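You operate a simulated robot arm through the tools that you are given. There is no shell and no other tool.

You are at the controls of a simulated robot arm. One attempt, no reset.

## Task
Pump rinse water from the tun to the strainer till the level gauge reads 4 or less.
Fine: tun outlet wheel wide open before the tun pump starts; stop the pump before the tun runs dry, then close the wheel; leave the tun's levers, raise no alarm.

Only the result counts: the job must be done as asked and must still hold three seconds after the hand-in. Knocking over, shifting, dropping, spilling or breaking anything else fails it.

## Robot
A 7-joint arm with a fingered hand, fixed in place. Base frame: the origin is at the foot of the arm, x ahead of it, y to its left, z up. Lengths are in cm, angles in rad, forces in N, time in s.
With the tool pointing down near the work surface it reaches from about 16 to 36 cm from the base axis. Its first joint turns from -2.007 to 2.007 rad. Payload 3.1 kg.
Tool frame: the origin (TCP) lies between the finger pads and is the grasp point; the fingertips stand 2.2 cm ahead of it; z points along the fingers, y is the line along which they close. The gripper opens to 11.2 cm. The gripper's body begins 6 cm behind the TCP. The gripper is a hand of 3 fingers: y runs from the thumb to the fingers, the wrist lies at [0, 0, -21.8] in the tool frame, and closing takes about 1.5 s.
Orientation is that of the tool frame in the base frame, as a unit quaternion [w, x, y, z]. With the fingers straight down and closing along the base's y, the tool's x points along the base's -x, its y along +y and its z along -z.

## Interface
- The arm moves only by the tool move_arm. Its argument "motion" is a list that holds one entry, the list of rows, each a list of 6 numbers: the shift along the tool's x, y, z in m, then the turn, a rotation vector about the tool's x, y, z in rad. In form: [[[x, y, z, rx, ry, rz], ...]]. A call has 1 to 20 rows; each row shifts and turns the commanded pose from where the row before left it, along the tool's axes as they then stand. "fingers" is the finger opening in m, from 0 to 0.112, set as the call begins (left out, the last holds). A row lasts 0.2 s, in which the tool goes at most 5 cm and 0.15 rad; a call with a longer step from one row to the next is refused whole, and so is a gripper value outside its range. Where a pose cannot be reached the arm comes as near as it can. A force on the tool above 60 N (or 10 N above the force at the start of the call, whichever is more), or a blocked arm, ends the call early, and 0.2 s more pass. Each finger travels about 10.8 cm/s and halts on what it meets, pressing with about 30 N; the grip force reading is that of the motor and also rises with nothing between the fingers. The clock runs only during rows and for 0.2 s after the last one: add rows that do not move to give the fingers time. The reply holds the time, the measured pose of the TCP, the force on the tool along the base axes, the opening and the grip force, in the units named above and with some noise, with the torque about the TCP (base axes, N m) and any sound that the robot's microphone picked up, and new pictures: "show" is both (left out), scene, wrist or none.
- Cameras (640 x 400 px; columns grow to the right, rows downward): "scene" is fixed at [5.03, -65.03, 134]; the picture's right is [0.65, -0.76, 0.00], its down [-0.52, -0.45, -0.73] and it looks along [0.55, 0.47, -0.69] (base axes); focal length 312 px, centre (320, 200). "wrist" rides on the gripper at [6.6, 0.3, -8] in the tool frame; the picture's right is [-0.05, 1.00, 0.00], its down [-0.77, -0.04, -0.64] and it looks along [-0.64, -0.03, 0.77] (tool axes); focal length 275 px, centre (320, 200). There is no depth. A picture from a camera that has moved, and an enlarged one, comes with that camera's place and axes in the base frame and with its lens.
- raise_lower(by): slides the trunk up (or, below 0, down) by that many cm; the arm rides with it, the base frame stays. It gives what a move gives, with no picture.
- set_fingers(finger1, finger2, thumb_bend): sets how far each is bent, from 0 (flat) to 100 (curled in); at 30 the hand is open as for a grip, at 70 the pads meet at the TCP. One left out holds its place. A second passes; each finger stops where it meets its share of the squeeze, and holds until it gets a number again. A gripper value or a shape takes the hand back. It gives what a move gives, with no picture; readings hold the bend of each and the force on the fingers (four entries, about 0 where the hand has none), thumb and palm.
- hand_shape(shape): the hand has 3 fingers and takes this shape, open, in about a second: jaw (thumb against the fingers, like two jaws); tri (thumb and two fingers); tip (a fingertip pinch); poke (one finger out to press); point (the index stretched); flat (the hand flat); cup (the hand cupped); fist (a fist). The gripper value then closes the fingers along that shape, each until it touches; the sizes above hold for jaw. It gives what a move gives, with no picture.
- inspect(camera, box): a new picture of the part [left, top, right, bottom] of that camera's present view, enlarged. It takes no simulated time.
- close_job(): hands the job in; it is judged then, once.

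Nothing tells you positions but the pictures and the camera data. Unless the task says otherwise, let go and move clear before handing in.

The tools are called after ">>>" as a command line: name --argument value ..., lists and objects as JSON in quotes. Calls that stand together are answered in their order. move_arm: Moves the arm, as the interface text tells. Its arguments: {"type":"object","properties":{"motion":{"type":"array","items":{"type":"array","items":{"type":"array","items":{"type":"number"}}}},"fingers":{"type":"number"},"show":{"type":"string","enum":["both","scene","wrist","none"]}},"required":["motion"]} The other tools are called the same way: raise_lower (by) slides the trunk up or down; hand_shape (shape) gives the hand a shape; set_fingers (finger1, finger2, thumb_bend) moves the fingers one by one; inspect (camera, box) takes an enlarged picture of a part of a camera's view; close_job () hands the job in.

At the start:

```text
t: 0.0
tool_pos: [30.63, -27.13, 98.04]
orientation: [0.0, 0.0, 1.0, 0.001]
ft_force: [0.2, 0.6, -1.1]
ft_torque: [-0.01, 0.0, 0.0]
gripper_width: 11.17
grasp_force: 0.1
shape: jaw
bend: [30.0, 30.0, 30.0]
finger forces: [0.0, 0.1, 0.0, 0.1, 0.0, 0.0]
trunk travel left (down, up): [-70.0, 29.0]
```

scene: 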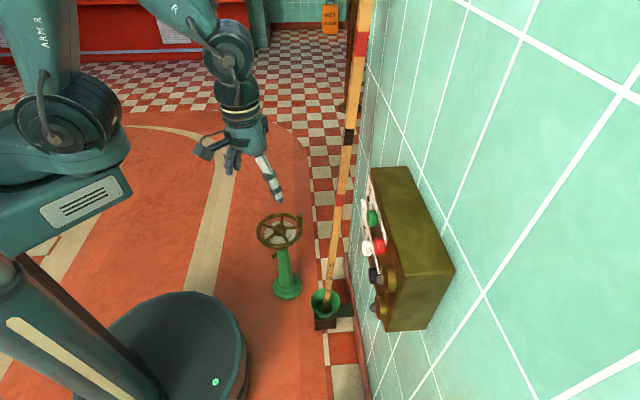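
wrist: 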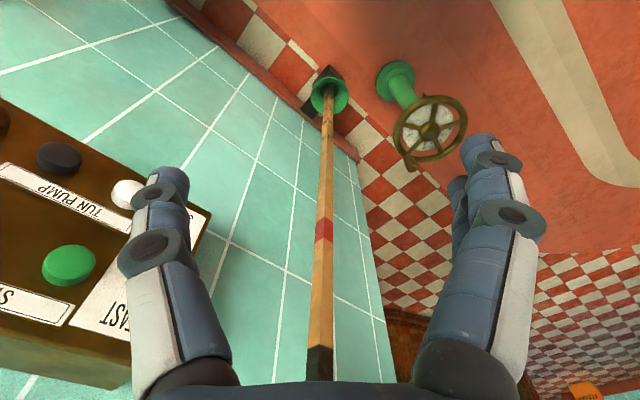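

I see a wheel on a green pedestal, a tall pole (perhaps a dipstick/gauge) in a green cup, and a control box on the tiled wall with buttons. I'll enlarge the views before moving.

>>> inspect --camera "scene" --box '[340, 150, 470, 340]'

>>> inspect --camera "scene" --box '[240, 190, 360, 340]'

>>> inspect --camera "wrist" --box '[0, 80, 220, 400]'

>>> inspect --camera "wrist" --box '[280, 40, 480, 200]'

>>> inspect --camera "scene" --box '[0, 0, 380, 120]'

```text
2.11 times, centred on (405, 245) of scene
camera zoom: at [5.03, -65.03, 134.0], right [0.65, -0.76, 0.0], down [-0.52, -0.45, -0.73], along [0.55, 0.47, -0.69], focal length 656 px, centre (141, 105)
```

zoom: 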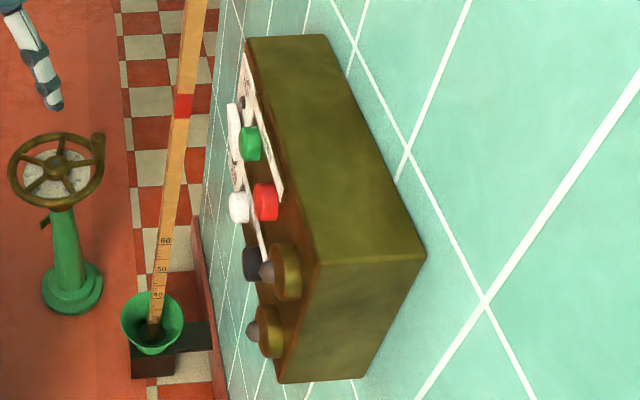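

```text
2.67 times, centred on (300, 265) of scene
camera zoom: at [5.03, -65.03, 134.0], right [0.65, -0.76, 0.0], down [-0.52, -0.45, -0.73], along [0.55, 0.47, -0.69], focal length 831 px, centre (373, 27)
```

zoom: 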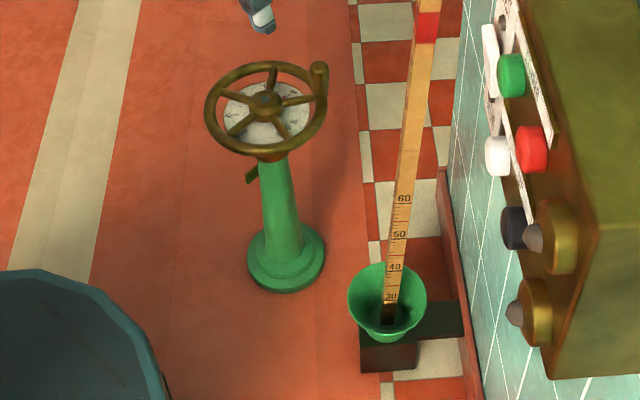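

```text
1.25 times, centred on (110, 240) of wrist
camera zoom: at [24.1, -26.87, 106.01], right [0.05, 1.0, 0.0], down [0.77, -0.04, 0.64], along [0.64, -0.03, -0.77], focal length 344 px, centre (582, 150)
```

zoom: 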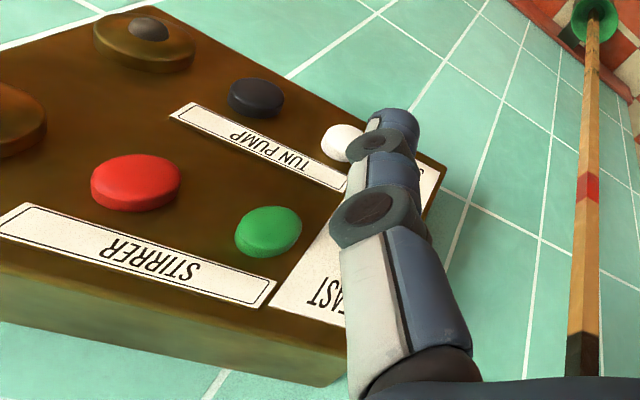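

```text
2.50 times, centred on (380, 120) of wrist
camera zoom: at [24.1, -26.87, 106.01], right [0.05, 1.0, 0.0], down [0.77, -0.04, 0.64], along [0.64, -0.03, -0.77], focal length 688 px, centre (170, 400)
```

zoom: 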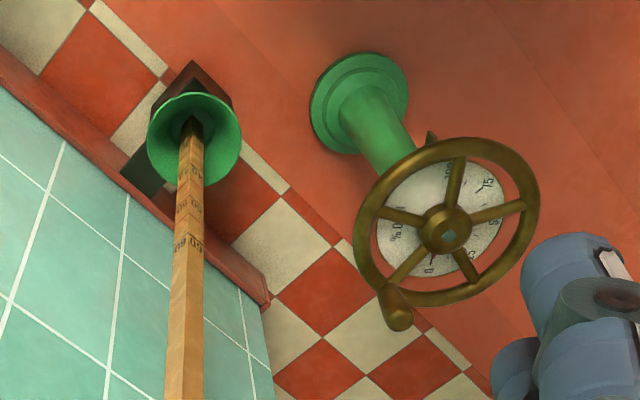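

```text
1.68 times, centred on (190, 60) of scene
camera zoom: at [5.03, -65.03, 134.0], right [0.65, -0.76, 0.0], down [-0.52, -0.45, -0.73], along [0.55, 0.47, -0.69], focal length 525 px, centre (539, 436)
```

zoom: 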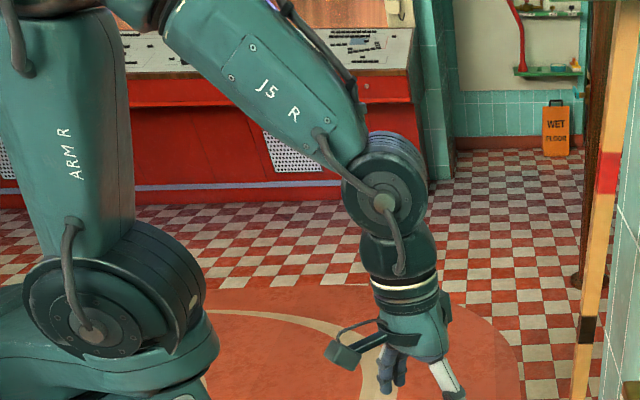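

The wheel hub is at about (55, -2, 45) and the gauge pole stands near (56, -26). The panel faces the robot along (-0.7, 0.7, 0), with buttons near (36 to 40, -47 to -51, 84 to 93). I'll turn the hand toward the panel so the camera can read the labels.

>>> move_arm --motion '[[[0.005, -0.018, 0.014, 0, 0, 0.13], [0.005, -0.018, 0.014, 0, 0, 0.13], [0.005, -0.018, 0.014, 0, 0, 0.13], [0.005, -0.018, 0.014, 0, 0, 0.13], [0.005, -0.018, 0.014, 0, 0, 0.13], [0, 0, 0, 0, 0, 0.135], [0, 0, 0, 0, -0.15, 0], [0, 0, 0, 0, -0.15, 0], [0, 0, 0, 0, -0.15, 0], [0, 0, 0, 0, -0.15, 0], [0, 0, 0, 0, -0.15, 0], [0, 0, 0, 0, 0, 0]]]'

```text
t: 2.6
tool_pos: [26.3, -35.04, 90.88]
orientation: [0.337, 0.356, 0.86, -0.14]
ft_force: [-0.2, 0.5, 0.1]
ft_torque: [-0.05, 0.02, 0.01]
gripper_width: 11.21
grasp_force: 0.0
shape: jaw
bend: [30.0, 30.0, 30.0]
finger forces: [0.0, 0.0, 0.0, 0.1, 0.0, 0.0]
trunk travel left (down, up): [-70.0, 29.0]
camera wrist: at [19.23, -27.67, 92.29], right [0.73, 0.68, 0.03], down [0.07, -0.12, 0.99], along [0.68, -0.72, -0.13], focal length 275 px, centre (320, 200)
```

scene: 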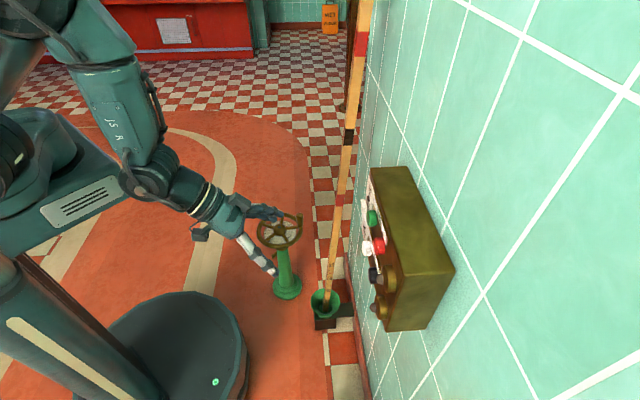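
wrist: 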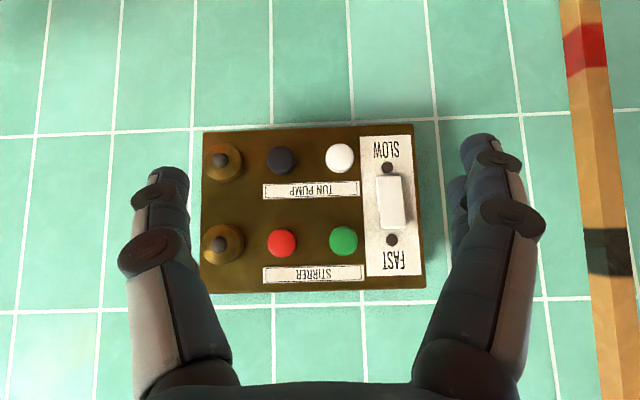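

The panel is in view upside down: TUN PUMP has a white and a black button, STIRRER has red and green ones, and there is a SLOW/FAST rocker. I'll zoom in for detail.

>>> inspect --camera "wrist" --box '[190, 115, 430, 300]'

>>> inspect --camera "wrist" --box '[190, 120, 310, 200]'

>>> inspect --camera "wrist" --box '[340, 130, 440, 290]'

>>> inspect --camera "scene" --box '[300, 0, 400, 100]'

>>> inspect --camera "scene" --box '[300, 230, 360, 330]'

```text
2.16 times, centred on (310, 208) of wrist
camera zoom: at [19.23, -27.67, 92.29], right [0.73, 0.68, 0.03], down [0.07, -0.12, 0.99], along [0.68, -0.72, -0.13], focal length 595 px, centre (342, 184)
```

zoom: 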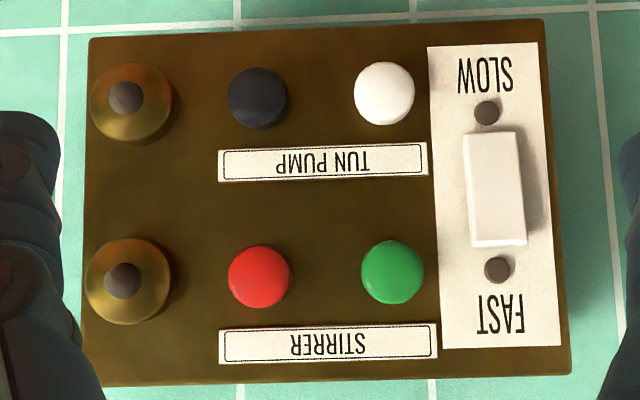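

```text
5.00 times, centred on (250, 160) of wrist
camera zoom: at [19.23, -27.67, 92.29], right [0.73, 0.68, 0.03], down [0.07, -0.12, 0.99], along [0.68, -0.72, -0.13], focal length 1376 px, centre (670, 400)
```

zoom: 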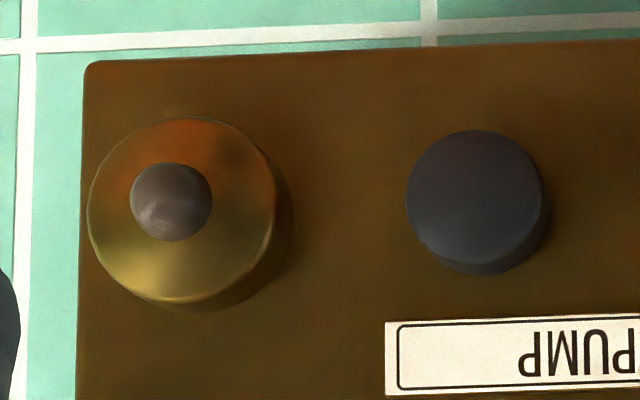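

```text
2.50 times, centred on (390, 210) of wrist
camera zoom: at [19.23, -27.67, 92.29], right [0.73, 0.68, 0.03], down [0.07, -0.12, 0.99], along [0.68, -0.72, -0.13], focal length 688 px, centre (145, 175)
```

zoom: 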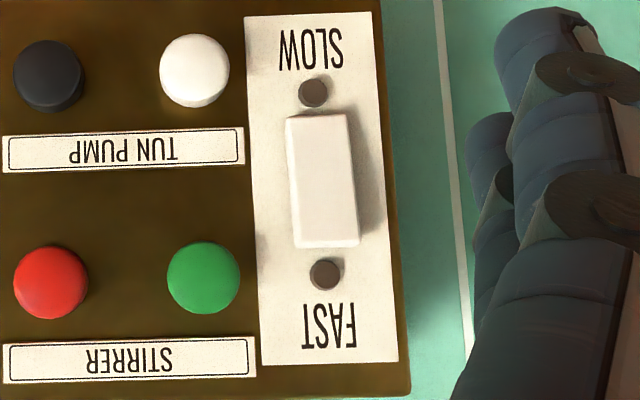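

```text
4.00 times, centred on (350, 50) of scene
camera zoom: at [5.03, -65.03, 134.0], right [0.65, -0.76, 0.0], down [-0.52, -0.45, -0.73], along [0.55, 0.47, -0.69], focal length 1246 px, centre (200, 800)
```

zoom: 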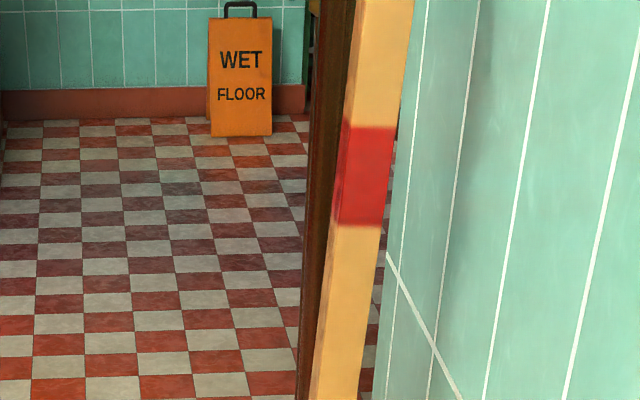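

```text
4.00 times, centred on (330, 280) of scene
camera zoom: at [5.03, -65.03, 134.0], right [0.65, -0.76, 0.0], down [-0.52, -0.45, -0.73], along [0.55, 0.47, -0.69], focal length 1246 px, centre (280, -120)
```

zoom: 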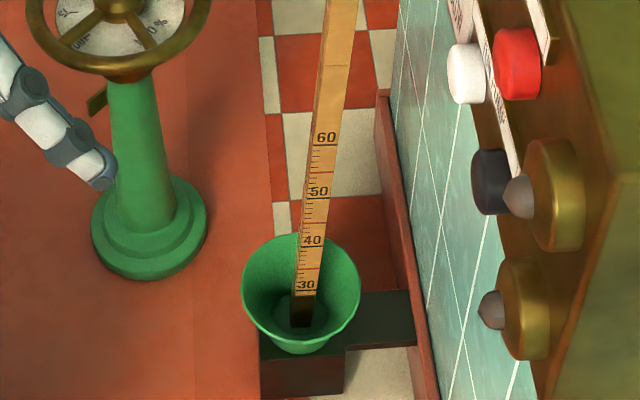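

The gauge pole and funnel stand right of the wheel. I want to see the room (tun, strainer, other gauges) and the wheel dial, so I'll swing the arm left about the base with the camera looking level.

>>> move_arm --motion '[[[-0.004, 0.046, 0.004, -0.0748, 0, -0.0803], [-0.004, 0.046, 0.004, -0.0748, 0, -0.0803], [-0.004, 0.046, 0.004, -0.0748, 0, -0.0803], [-0.004, 0.046, 0.004, -0.0748, 0, -0.0803], [-0.004, 0.046, 0.004, -0.0748, 0, -0.0803], [0, 0, 0, 0, 0, 0]]]' --show "wrist"

>>> move_arm --motion '[[[-0.004, 0.046, 0.004, -0.0748, 0, -0.0803], [-0.004, 0.046, 0.004, -0.0748, 0, -0.0803], [-0.004, 0.046, 0.004, -0.0748, 0, -0.0803], [-0.004, 0.046, 0.004, -0.0748, 0, -0.0803], [-0.004, 0.046, 0.004, -0.0748, 0, -0.0803], [0, 0, 0, 0, 0, 0]]]'

```text
t: 4.0
tool_pos: [40.7, -16.96, 91.29]
orientation: [0.364, 0.109, 0.924, -0.042]
ft_force: [-0.5, 0.3, -0.4]
ft_torque: [0.02, -0.02, 0.01]
gripper_width: 11.21
grasp_force: 0.1
shape: jaw
bend: [30.0, 30.0, 30.0]
finger forces: [0.1, 0.0, 0.0, 0.1, 0.0, 0.0]
trunk travel left (down, up): [-70.0, 29.0]
camera wrist: at [30.76, -14.43, 92.54], right [0.27, 0.96, 0.03], down [0.12, -0.07, 0.99], along [0.96, -0.26, -0.13], focal length 275 px, centre (320, 200)
```

wrist: 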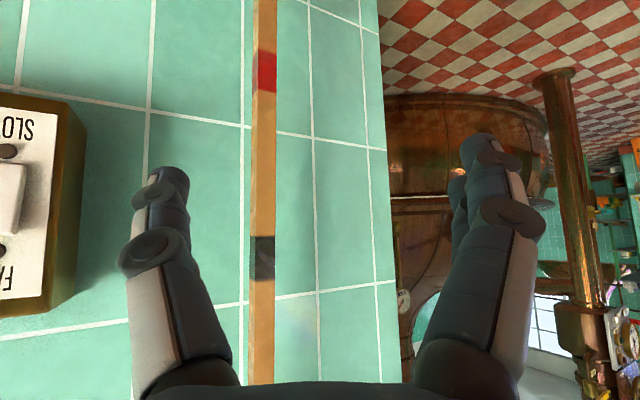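

```text
t: 5.4
tool_pos: [43.57, 5.61, 90.99]
orientation: [0.362, -0.145, 0.919, 0.058]
ft_force: [-0.8, -0.4, 0.0]
ft_torque: [-0.02, -0.02, 0.0]
gripper_width: 11.23
grasp_force: 0.1
shape: jaw
bend: [30.0, 30.0, 30.0]
finger forces: [0.0, 0.0, 0.1, 0.0, 0.1, 0.0]
trunk travel left (down, up): [-70.0, 29.0]
camera wrist: at [33.69, 2.39, 92.24], right [-0.28, 0.96, 0.03], down [0.14, 0.0, 0.99], along [0.95, 0.28, -0.13], focal length 275 px, centre (320, 200)
```

scene: 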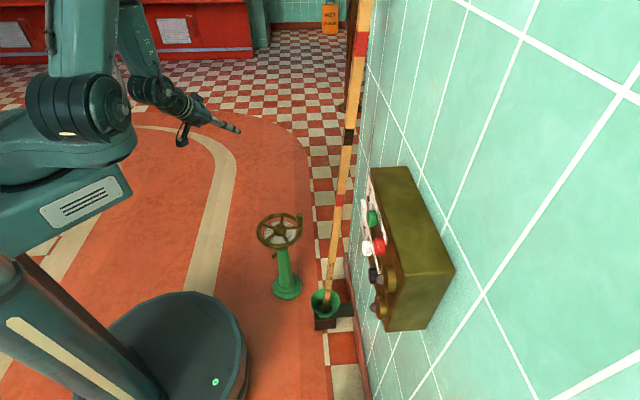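
wrist: 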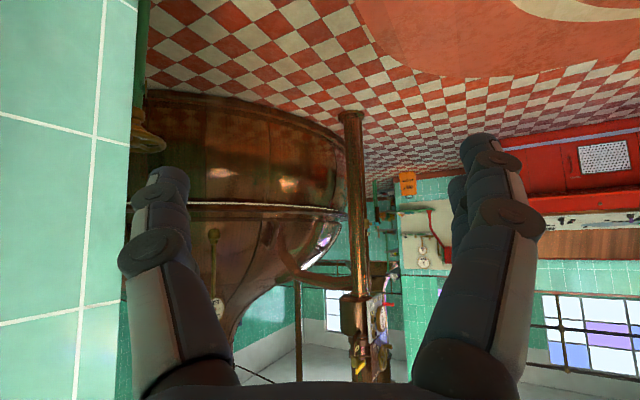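

A big copper tun stands around the wall corner with some dials on a pipe. I'll zoom in on the tun and its fittings.

>>> inspect --camera "wrist" --box '[330, 250, 410, 390]'

>>> inspect --camera "wrist" --box '[130, 180, 350, 380]'

>>> inspect --camera "wrist" --box '[370, 160, 460, 300]'

>>> inspect --camera "wrist" --box '[100, 60, 280, 220]'

>>> inspect --camera "wrist" --box '[520, 130, 640, 260]'

```text
2.86 times, centred on (370, 320) of wrist
camera zoom: at [33.69, 2.39, 92.24], right [-0.28, 0.96, 0.03], down [0.14, 0.0, 0.99], along [0.95, 0.28, -0.13], focal length 786 px, centre (177, -143)
```

zoom: 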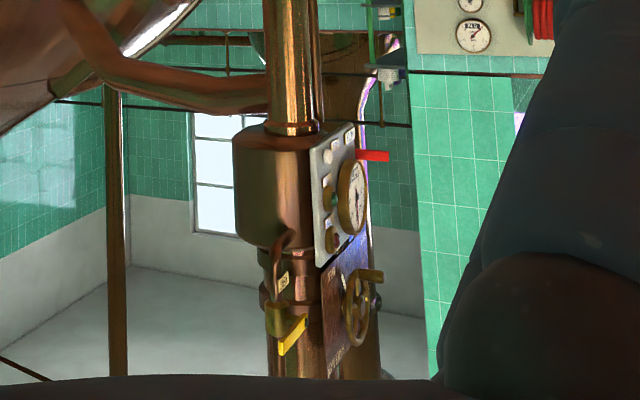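

```text
2.00 times, centred on (240, 280) of wrist
camera zoom: at [33.69, 2.39, 92.24], right [-0.28, 0.96, 0.03], down [0.14, 0.0, 0.99], along [0.95, 0.28, -0.13], focal length 551 px, centre (480, 40)
```

zoom: 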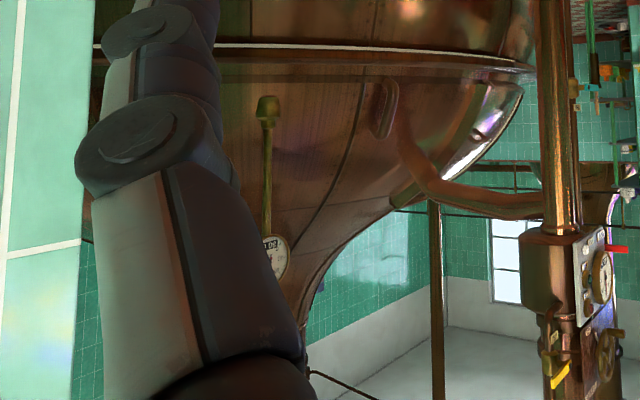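

```text
2.86 times, centred on (415, 230) of wrist
camera zoom: at [33.69, 2.39, 92.24], right [-0.28, 0.96, 0.03], down [0.14, 0.0, 0.99], along [0.95, 0.28, -0.13], focal length 786 px, centre (49, 114)
```

zoom: 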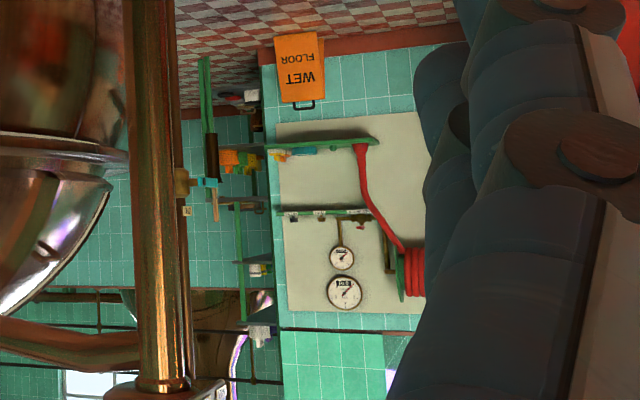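

```text
2.50 times, centred on (190, 140) of wrist
camera zoom: at [33.69, 2.39, 92.24], right [-0.28, 0.96, 0.03], down [0.14, 0.0, 0.99], along [0.95, 0.28, -0.13], focal length 688 px, centre (645, 350)
```

zoom: 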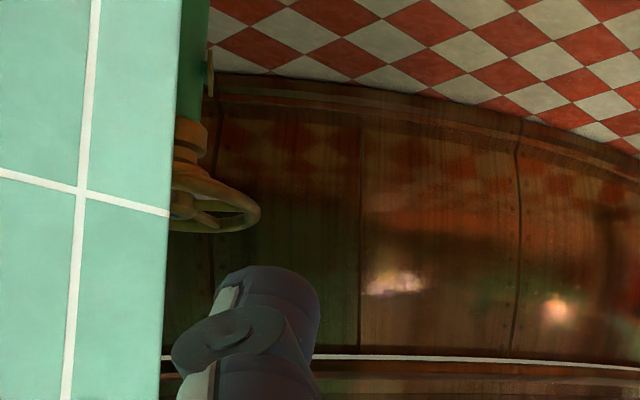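

```text
3.08 times, centred on (580, 195) of wrist
camera zoom: at [33.69, 2.39, 92.24], right [-0.28, 0.96, 0.03], down [0.14, 0.0, 0.99], along [0.95, 0.28, -0.13], focal length 847 px, centre (-480, 215)
```

zoom: 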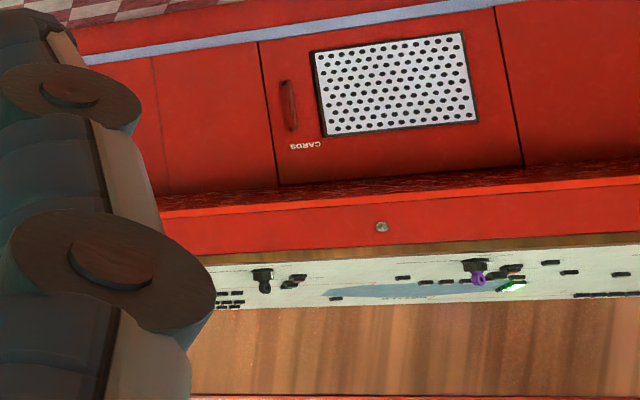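

There is a copper vessel and other equipment in the background. I'll swing back part way and tilt the camera down to examine the wheel and the gauge pole.

>>> move_arm --motion '[[[0.004, -0.046, -0.004, 0.0748, 0, 0.0803], [0.004, -0.046, -0.004, 0.0748, 0, 0.0803], [0.004, -0.046, -0.004, 0.0748, 0, 0.0803], [0, 0, 0, 0, 0.15, 0], [0, 0, 0, 0, 0.15, 0], [0, 0, 0, 0, 0.15, 0], [0, 0, 0, 0, 0, 0]]]' --show "none"

>>> raise_lower --by -18

>>> move_arm --motion '[[[0, 0, 0, 0, 0, 0]]]'

```text
t: 7.0
tool_pos: [44.8, -8.38, 91.01]
orientation: [0.149, 0.008, 0.989, 0.0]
ft_force: [-0.1, -0.2, -0.2]
ft_torque: [0.02, -0.02, 0.01]
gripper_width: 11.2
grasp_force: 0.0
shape: jaw
bend: [30.0, 30.0, 30.0]
finger forces: [0.0, 0.1, 0.0, 0.0, 0.1, 0.0]
trunk travel left (down, up): [-70.0, 29.0]
```

```text
t: 9.0
tool_pos: [44.93, -8.43, 73.0]
orientation: [0.149, 0.008, 0.989, -0.001]
ft_force: [-0.4, 0.0, 0.4]
ft_torque: [0.01, 0.0, 0.01]
gripper_width: 11.19
grasp_force: 0.0
shape: jaw
bend: [30.0, 30.0, 30.0]
finger forces: [0.0, 0.1, 0.0, 0.0, 0.1, 0.0]
trunk travel left (down, up): [-52.0, 47.0]
```

```text
t: 9.4
tool_pos: [44.89, -8.36, 72.92]
orientation: [0.149, 0.008, 0.989, -0.002]
ft_force: [0.3, 0.5, -0.3]
ft_torque: [0.0, -0.01, -0.01]
gripper_width: 11.2
grasp_force: 0.3
shape: jaw
bend: [30.0, 30.0, 30.0]
finger forces: [0.0, 0.0, 0.0, 0.1, 0.0, 0.0]
trunk travel left (down, up): [-52.0, 47.0]
camera wrist: at [36.25, -8.05, 78.61], right [0.06, 1.0, 0.01], down [0.55, -0.05, 0.84], along [0.83, -0.04, -0.55], focal length 275 px, centre (320, 200)
```

scene: 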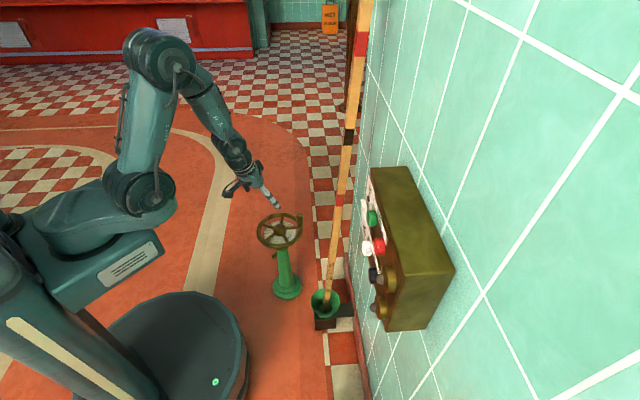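
wrist: 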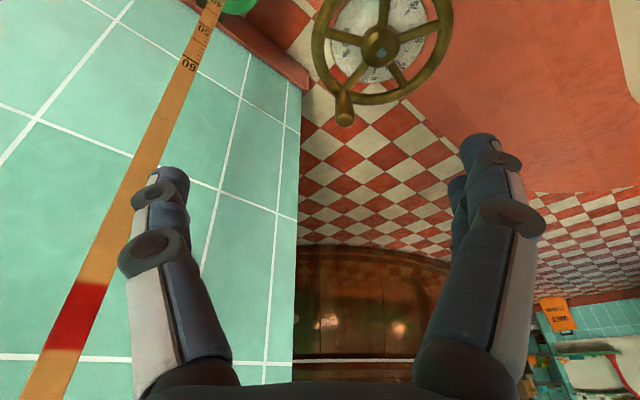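

I need a better view of the wheel's dial, so I'll tilt down the rest of the way.

>>> move_arm --motion '[[[0, 0, 0, 0, 0.15, 0], [0, 0, 0, 0, 0.15, 0], [0, 0, 0, 0, 0, 0]]]' --show "wrist"

>>> inspect --camera "wrist" --box '[300, 0, 480, 130]'

>>> inspect --camera "wrist" --box '[130, 0, 300, 160]'

```text
t: 10.2
tool_pos: [44.79, -8.4, 72.83]
orientation: [-0.001, 0.007, 1.0, 0.0]
ft_force: [0.8, 1.3, -0.3]
ft_torque: [-0.02, 0.01, 0.0]
gripper_width: 11.19
grasp_force: 0.1
shape: jaw
bend: [30.0, 30.0, 30.0]
finger forces: [0.0, 0.0, 0.0, 0.0, 0.0, 0.0]
trunk travel left (down, up): [-52.0, 47.0]
camera wrist: at [38.29, -8.09, 80.97], right [0.06, 1.0, 0.0], down [0.77, -0.05, 0.64], along [0.63, -0.04, -0.77], focal length 275 px, centre (320, 200)
```

wrist: 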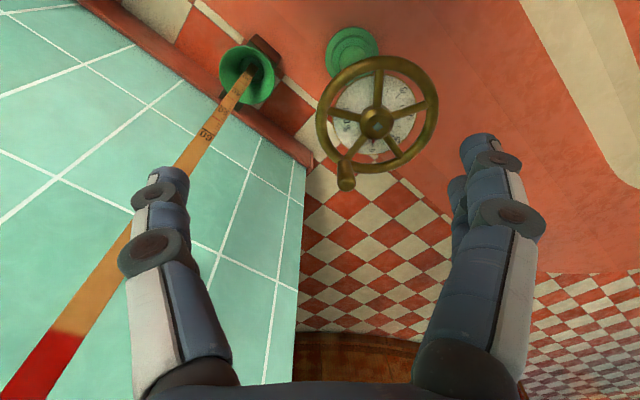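

```text
3.08 times, centred on (390, 65) of wrist
camera zoom: at [38.29, -8.09, 80.97], right [0.06, 1.0, 0.0], down [0.77, -0.05, 0.64], along [0.63, -0.04, -0.77], focal length 847 px, centre (105, 615)
```

zoom: 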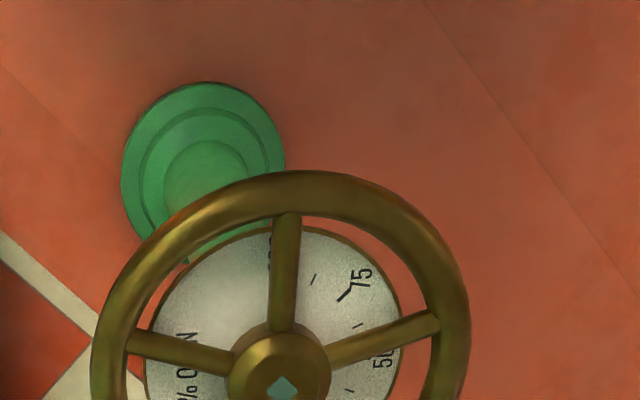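

```text
2.50 times, centred on (215, 80) of wrist
camera zoom: at [38.29, -8.09, 80.97], right [0.06, 1.0, 0.0], down [0.77, -0.05, 0.64], along [0.63, -0.04, -0.77], focal length 688 px, centre (582, 500)
```

zoom: 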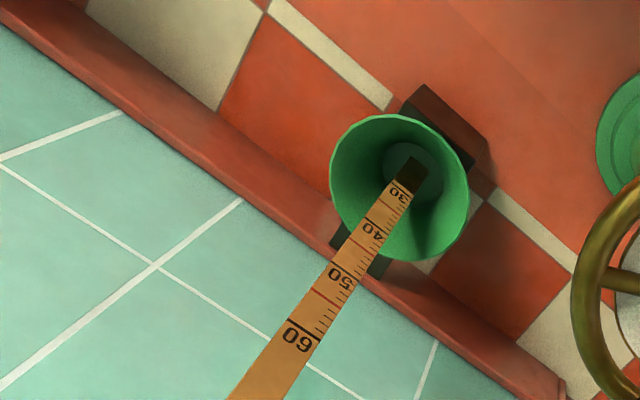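

>>> inspect --camera "wrist" --box '[315, 50, 445, 195]'

>>> inspect --camera "wrist" --box '[225, 40, 275, 110]'

>>> inspect --camera "scene" --box '[240, 200, 320, 290]'

```text
2.76 times, centred on (380, 122) of wrist
camera zoom: at [38.29, -8.09, 80.97], right [0.06, 1.0, 0.0], down [0.77, -0.05, 0.64], along [0.63, -0.04, -0.77], focal length 759 px, centre (154, 414)
```

zoom: 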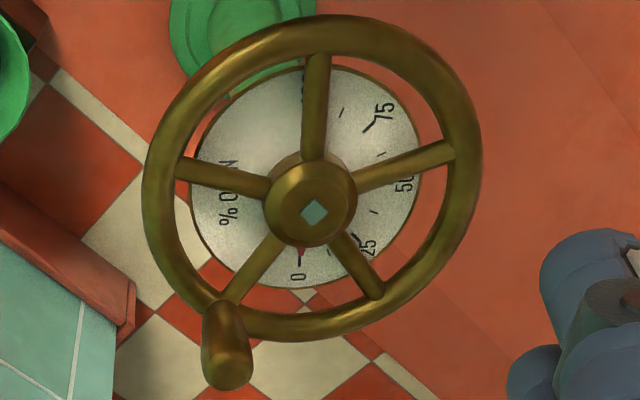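

```text
5.71 times, centred on (250, 75) of wrist
camera zoom: at [38.29, -8.09, 80.97], right [0.06, 1.0, 0.0], down [0.77, -0.05, 0.64], along [0.63, -0.04, -0.77], focal length 1573 px, centre (720, 914)
```

zoom: 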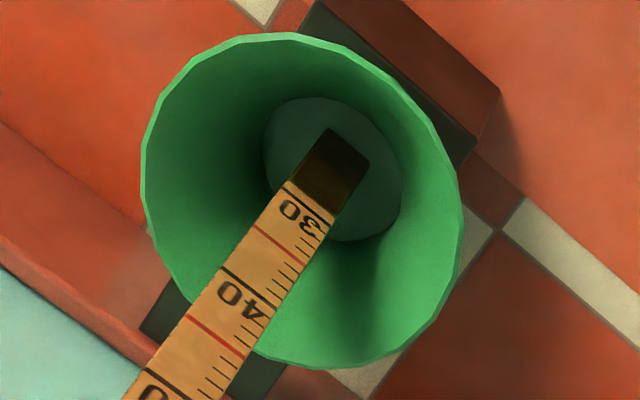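

```text
4.44 times, centred on (280, 245) of scene
camera zoom: at [5.03, -65.03, 134.0], right [0.65, -0.76, 0.0], down [-0.52, -0.45, -0.73], along [0.55, 0.47, -0.69], focal length 1384 px, centre (498, 0)
```

zoom: 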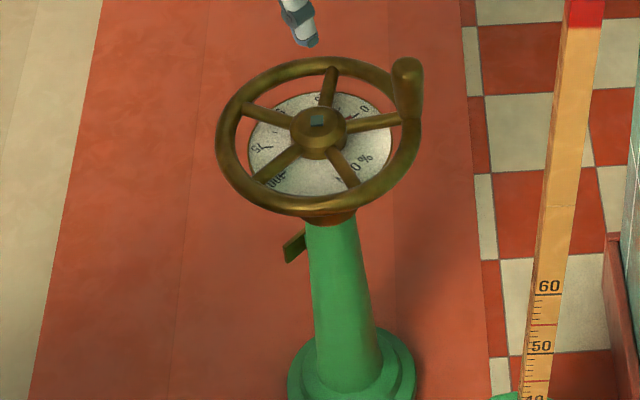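

The wheel's dial reads 0 (closed, red pointer) and 100 is half a turn counterclockwise seen from above; its handle is at about (62.5, -5.7, 48) and the hub at (56, -0.6, 42.5). The gauge reads about 28. I'll try the poke hand shape and see where the finger is.

>>> hand_shape --shape "poke"

>>> move_arm --motion '[[[0, 0, 0, 0, 0, 0]]]'

```text
t: 11.1
tool_pos: [44.86, -8.34, 73.05]
orientation: [0.001, 0.008, 1.0, 0.0]
ft_force: [-1.1, -1.4, -0.8]
ft_torque: [0.02, -0.03, 0.0]
gripper_width: 0.01
grasp_force: 0.0
shape: poke
bend: [100.0, 100.0, 46.0]
finger forces: [0.0, 0.1, 0.0, 0.0, 0.1, 0.0]
trunk travel left (down, up): [-52.0, 47.0]
```

```text
t: 11.5
tool_pos: [44.87, -8.36, 73.02]
orientation: [0.0, 0.008, 1.0, 0.0]
ft_force: [-0.3, 0.9, 0.2]
ft_torque: [0.04, 0.03, 0.0]
gripper_width: 0.0
grasp_force: 0.0
shape: poke
bend: [100.0, 100.0, 46.0]
finger forces: [0.0, 0.1, 0.0, 0.1, 0.1, 0.1]
trunk travel left (down, up): [-52.0, 47.0]
camera wrist: at [38.3, -8.09, 80.96], right [0.06, 1.0, 0.0], down [0.77, -0.05, 0.64], along [0.63, -0.04, -0.77], focal length 275 px, centre (320, 200)
```

scene: 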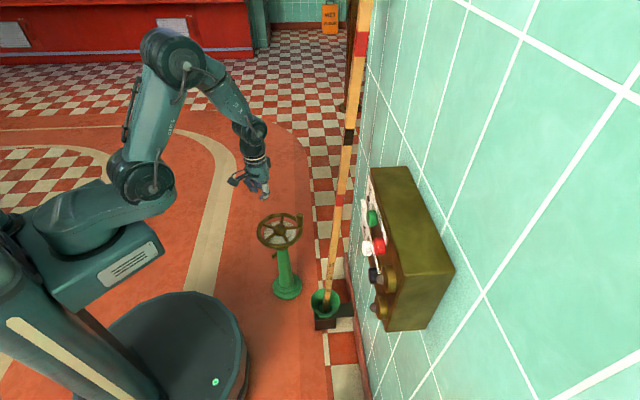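
wrist: 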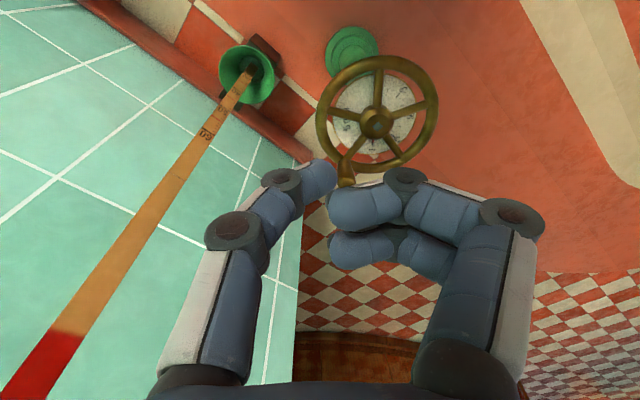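

In poke shape the thumb is the pressing finger, with its tip about 2 cm ahead of the TCP. I'll check the point shape for pushing the wheel handle.

>>> hand_shape --shape "point"

>>> move_arm --motion '[[[0, 0, 0, 0, 0, 0]]]' --show "wrist"

```text
t: 12.4
tool_pos: [44.82, -8.24, 73.0]
orientation: [0.0, 0.007, 1.0, 0.0]
ft_force: [1.2, -0.5, -0.4]
ft_torque: [0.0, -0.06, 0.0]
gripper_width: 0.0
grasp_force: 0.1
shape: point
bend: [27.0, 100.0, 50.0]
finger forces: [0.1, 0.0, 0.0, 0.0, 0.0, 0.1]
trunk travel left (down, up): [-52.0, 47.0]
```

```text
t: 12.8
tool_pos: [44.99, -8.34, 72.8]
orientation: [-0.001, 0.008, 1.0, 0.0]
ft_force: [0.7, -0.1, 0.2]
ft_torque: [0.01, 0.02, -0.03]
gripper_width: 0.01
grasp_force: 0.0
shape: point
bend: [27.0, 100.0, 51.0]
finger forces: [0.0, 0.0, 0.1, 0.0, 0.0, 0.1]
trunk travel left (down, up): [-52.0, 47.0]
camera wrist: at [38.3, -8.09, 80.96], right [0.06, 1.0, 0.0], down [0.77, -0.05, 0.64], along [0.63, -0.04, -0.77], focal length 275 px, centre (320, 200)
```

wrist: 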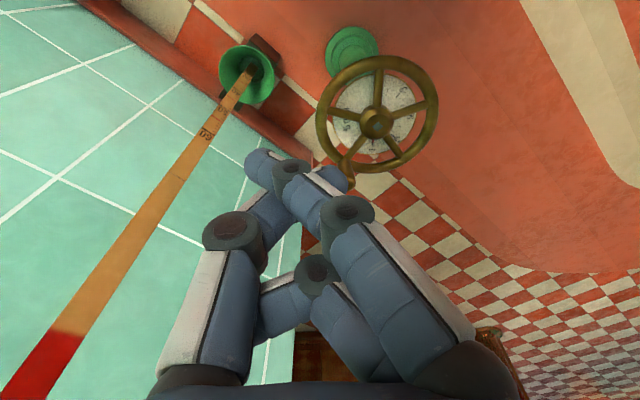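

The point shape crosses the fingers awkwardly. I'll use the jaw shape with closed fingers as a pushing post, and take a second view of the wheel from another spot to pin down its position.

>>> hand_shape --shape "jaw"

>>> move_arm --motion '[[[0, 0.04, 0.02, 0, 0, 0], [0, 0.04, 0.02, 0, 0, 0], [0, 0.04, 0.02, 0, 0, 0], [0, 0.04, 0.02, 0, 0, 0], [0, 0, 0, 0, 0, 0], [0, 0, 0, 0, 0, 0], [0, 0, 0, 0, 0, 0]]]' --fingers 0 --show "wrist"

>>> inspect --camera "wrist" --box '[180, 40, 320, 200]'

```text
t: 13.7
tool_pos: [44.8, -8.36, 72.99]
orientation: [0.0, 0.008, 1.0, 0.0]
ft_force: [0.2, -0.6, -0.4]
ft_torque: [0.0, -0.01, 0.01]
gripper_width: 8.03
grasp_force: 0.1
shape: jaw
bend: [30.0, 79.0, 30.0]
finger forces: [0.0, 0.1, 0.0, 0.0, 0.1, 0.0]
trunk travel left (down, up): [-52.0, 47.0]
```

```text
t: 15.3
tool_pos: [44.97, 7.59, 64.8]
orientation: [0.0, 0.008, 1.0, 0.0]
ft_force: [-0.3, 0.6, 0.1]
ft_torque: [-0.01, 0.03, -0.02]
gripper_width: 0.0
grasp_force: 29.5
shape: jaw
bend: [69.0, 69.0, 76.0]
finger forces: [0.1, 0.0, 0.1, 0.0, 0.1, 0.0]
trunk travel left (down, up): [-52.0, 47.0]
camera wrist: at [38.48, 7.92, 72.74], right [0.06, 1.0, 0.0], down [0.77, -0.05, 0.64], along [0.63, -0.04, -0.77], focal length 275 px, centre (320, 200)
```

wrist: 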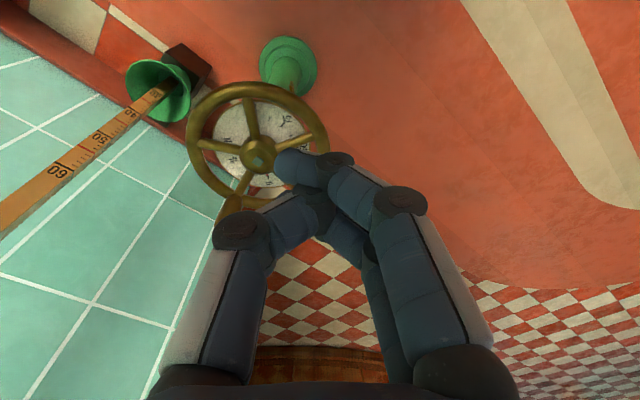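

```text
2.50 times, centred on (250, 120) of wrist
camera zoom: at [38.48, 7.92, 72.74], right [0.06, 1.0, 0.0], down [0.77, -0.05, 0.64], along [0.63, -0.04, -0.77], focal length 688 px, centre (495, 400)
```

zoom: 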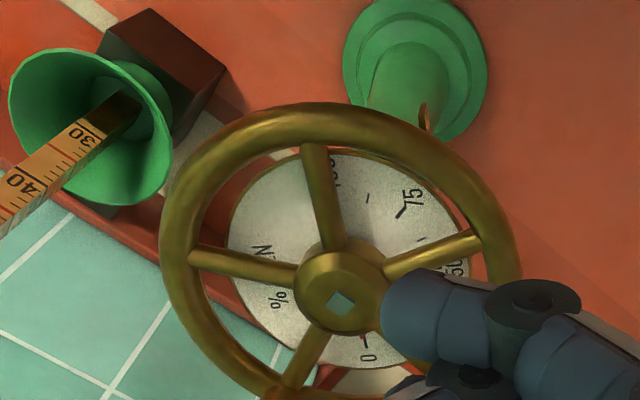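

The hub is at about (55.6, -0.8, 43.7) with a rim radius of about 8.6, and the handle is at about (62.8, -5.6) rising to z = 48. I'll bring the closed-finger post behind the handle, staying above it first to test the reach.

>>> move_arm --motion '[[[0, -0.045, 0.017, 0, 0, 0], [0, -0.045, 0.017, 0, 0, 0], [0, -0.045, 0.017, 0, 0, 0], [0, -0.045, 0.017, 0, 0, 0], [-0.036, 0, 0, 0, 0, 0], [-0.036, 0, 0, 0, 0, 0], [-0.036, 0, 0, 0, 0, 0], [-0.034, 0, 0, 0, 0, 0], [0, 0, 0, 0, 0, 0], [0, 0, 0, 0, 0, 0]]]'

>>> inspect --camera "scene" --box '[220, 150, 340, 260]'

```text
t: 17.5
tool_pos: [58.76, -10.54, 58.09]
orientation: [0.0, 0.007, 1.0, 0.001]
ft_force: [-0.6, 0.4, -0.1]
ft_torque: [-0.03, 0.0, -0.04]
gripper_width: 0.01
grasp_force: 30.4
shape: jaw
bend: [69.0, 69.0, 76.0]
finger forces: [0.0, 0.0, 0.0, 0.0, 0.1, 0.0]
trunk travel left (down, up): [-52.0, 47.0]
camera wrist: at [52.35, -10.31, 66.04], right [0.06, 1.0, 0.0], down [0.77, -0.05, 0.64], along [0.63, -0.04, -0.77], focal length 275 px, centre (320, 200)
```

scene: 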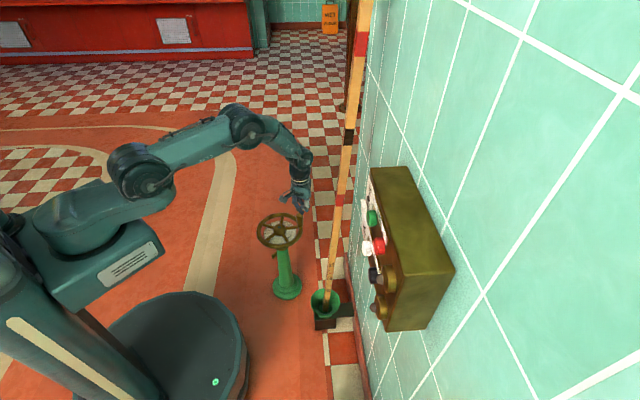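
wrist: 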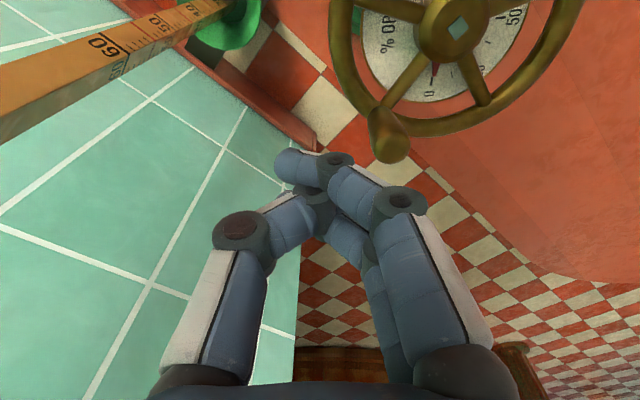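

```text
3.64 times, centred on (280, 205) of scene
camera zoom: at [5.03, -65.03, 134.0], right [0.65, -0.76, 0.0], down [-0.52, -0.45, -0.73], along [0.55, 0.47, -0.69], focal length 1133 px, centre (466, 182)
```

zoom: 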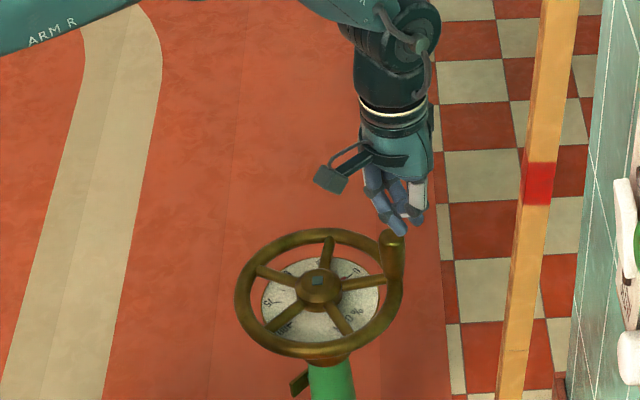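

Reach is fine. I'll descend beside the handle and check clearance.

>>> move_arm --motion '[[[0, 0, 0.03, 0, 0, 0], [0, 0, 0.03, 0, 0, 0], [0, 0, 0.03, 0, 0, 0], [0, 0, 0.018, 0, 0, 0], [0, 0, 0, 0, 0, 0]]]'

>>> inspect --camera "scene" --box '[240, 180, 330, 260]'

```text
t: 18.7
tool_pos: [58.95, -10.45, 48.46]
orientation: [0.0, 0.008, 1.0, 0.001]
ft_force: [0.6, -0.9, -0.7]
ft_torque: [-0.01, 0.03, 0.01]
gripper_width: 0.0
grasp_force: 29.7
shape: jaw
bend: [69.0, 69.0, 76.0]
finger forces: [0.0, 0.0, 0.0, 0.1, 0.0, 0.1]
out of reach, approached as far as the arm can: row 4
trunk travel left (down, up): [-52.0, 47.0]
camera wrist: at [52.4, -10.17, 56.31], right [0.06, 1.0, 0.0], down [0.77, -0.05, 0.64], along [0.63, -0.04, -0.77], focal length 275 px, centre (320, 200)
```

scene: 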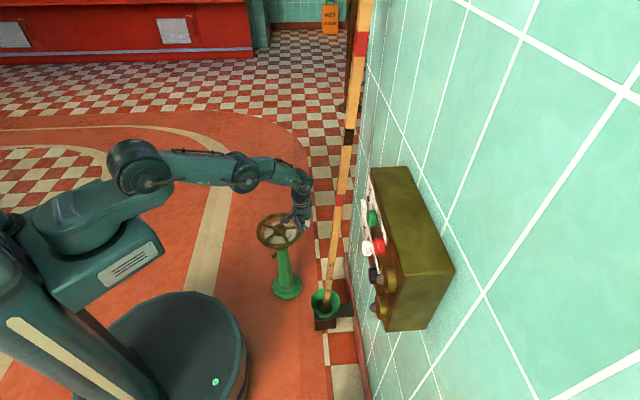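
wrist: 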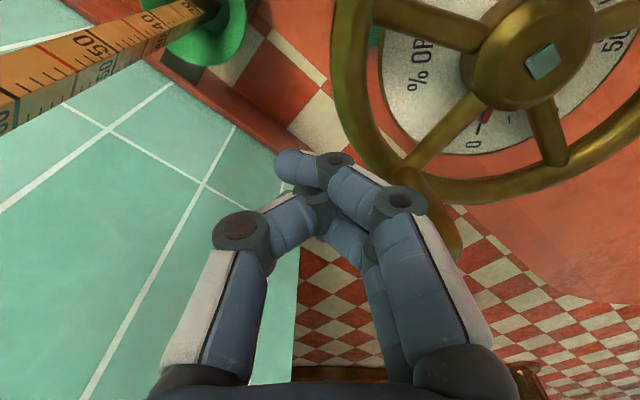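

```text
5.00 times, centred on (285, 220) of scene
camera zoom: at [5.03, -65.03, 134.0], right [0.65, -0.76, 0.0], down [-0.52, -0.45, -0.73], along [0.55, 0.47, -0.69], focal length 1557 px, centre (495, 100)
```

zoom: 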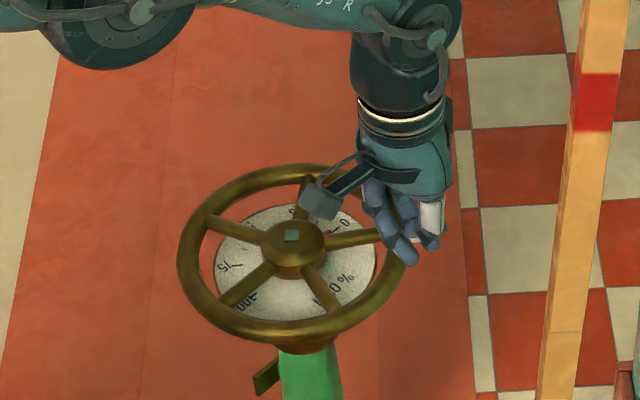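

The arm nears its limit at this trunk height. I'll lift the hand, then lower the trunk so the arm works at a better height.

>>> move_arm --motion '[[[0, 0, -0.045, 0, 0, 0], [0, 0, -0.045, 0, 0, 0], [0, 0, -0.045, 0, 0, 0], [0, 0, -0.045, 0, 0, 0], [0, 0, 0, 0, 0, 0], [0, 0, 0, 0, 0, 0]]]' --show "none"

>>> raise_lower --by -14

>>> move_arm --motion '[[[0, 0, 0, 0, 0, 0]]]'

```text
t: 20.1
tool_pos: [59.4, -10.81, 66.11]
orientation: [0.0, 0.007, 1.0, 0.0]
ft_force: [0.0, 0.0, 0.4]
ft_torque: [-0.02, 0.0, 0.0]
gripper_width: 0.03
grasp_force: 30.5
shape: jaw
bend: [69.0, 69.0, 76.0]
finger forces: [0.0, 0.0, 0.1, 0.1, 0.0, 0.0]
trunk travel left (down, up): [-52.0, 47.0]
```

```text
t: 21.8
tool_pos: [59.33, -10.66, 52.13]
orientation: [0.0, 0.008, 1.0, -0.001]
ft_force: [0.8, 0.2, 0.4]
ft_torque: [-0.02, 0.02, 0.01]
gripper_width: 0.0
grasp_force: 30.4
shape: jaw
bend: [69.0, 69.0, 76.0]
finger forces: [0.0, 0.1, 0.1, 0.0, 0.0, 0.1]
trunk travel left (down, up): [-38.0, 61.0]
```

```text
t: 22.2
tool_pos: [59.44, -10.69, 52.15]
orientation: [0.0, 0.007, 1.0, 0.0]
ft_force: [-0.5, 0.3, -1.0]
ft_torque: [-0.02, 0.0, -0.01]
gripper_width: 0.01
grasp_force: 29.9
shape: jaw
bend: [69.0, 69.0, 76.0]
finger forces: [0.0, 0.0, 0.0, 0.0, 0.1, 0.0]
trunk travel left (down, up): [-38.0, 61.0]
camera wrist: at [52.86, -10.4, 60.07], right [0.06, 1.0, 0.0], down [0.77, -0.05, 0.64], along [0.63, -0.04, -0.77], focal length 275 px, centre (320, 200)
```

scene: 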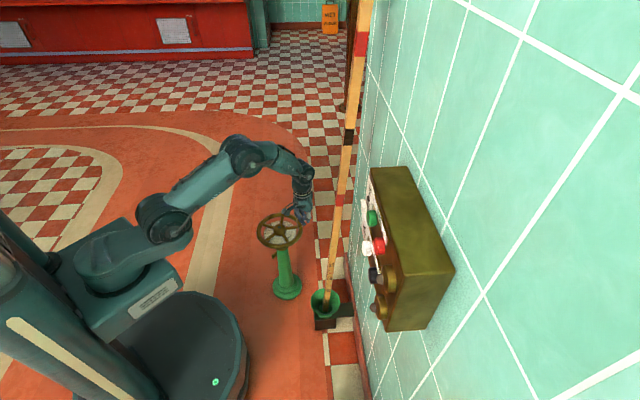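
wrist: 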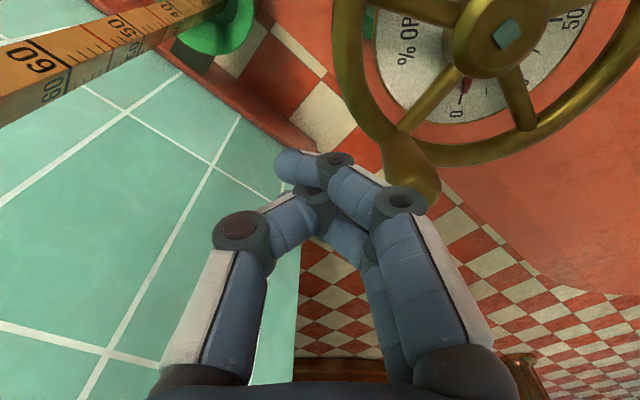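

I'll descend to rim-clear height and begin pushing the handle counterclockwise, checking after a short arc.

>>> move_arm --motion '[[[0, 0, 0.026, 0, 0, 0], [0, 0, 0.025, 0, 0, 0], [-0.001, 0.012, 0, 0, 0, 0], [-0.001, 0.012, 0, 0, 0, 0], [-0.0122, 0.0082, 0, 0, 0, 0], [-0.0105, 0.0102, 0, 0, 0, 0], [-0.0086, 0.0118, 0, 0, 0, 0], [-0.0065, 0.0131, 0, 0, 0, 0], [0, 0, 0, 0, 0, 0]]]'

>>> inspect --camera "scene" --box '[240, 180, 330, 260]'

```text
t: 24.2
tool_pos: [63.53, -3.9, 46.94]
orientation: [0.001, 0.008, 1.0, 0.001]
ft_force: [-1.0, -3.9, 3.4]
ft_torque: [0.03, 0.04, 0.02]
gripper_width: 0.01
grasp_force: 29.7
shape: jaw
bend: [69.0, 68.0, 77.0]
finger forces: [0.0, 0.0, 0.0, 0.0, 0.1, 0.0]
trunk travel left (down, up): [-38.0, 61.0]
camera wrist: at [56.99, -3.69, 54.92], right [0.06, 1.0, 0.0], down [0.77, -0.05, 0.64], along [0.64, -0.04, -0.77], focal length 275 px, centre (320, 200)
```

scene: 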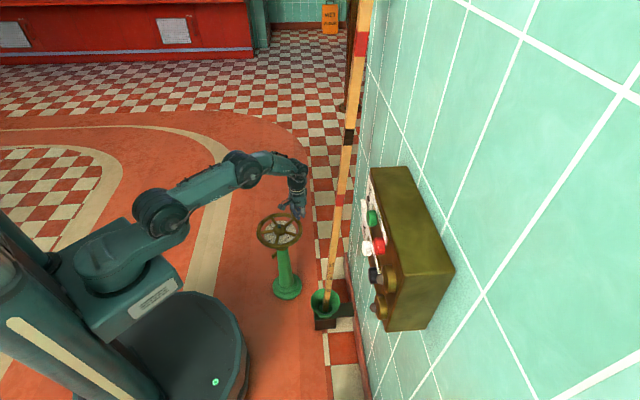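
wrist: 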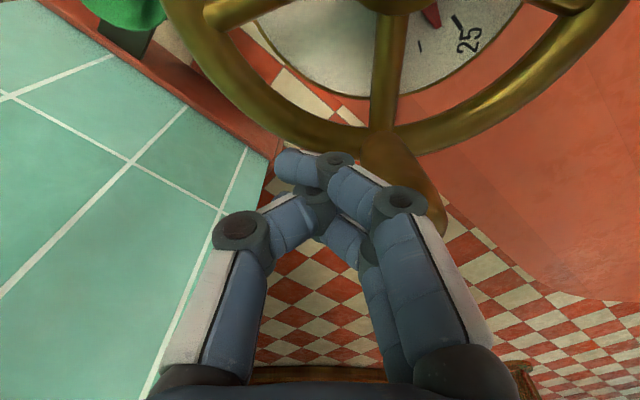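

```text
5.00 times, centred on (285, 220) of scene
camera zoom: at [5.03, -65.03, 134.0], right [0.65, -0.76, 0.0], down [-0.52, -0.45, -0.73], along [0.55, 0.47, -0.69], focal length 1557 px, centre (495, 100)
```

zoom: 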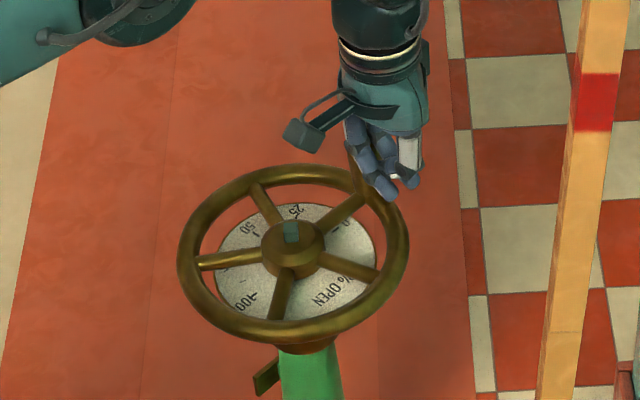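

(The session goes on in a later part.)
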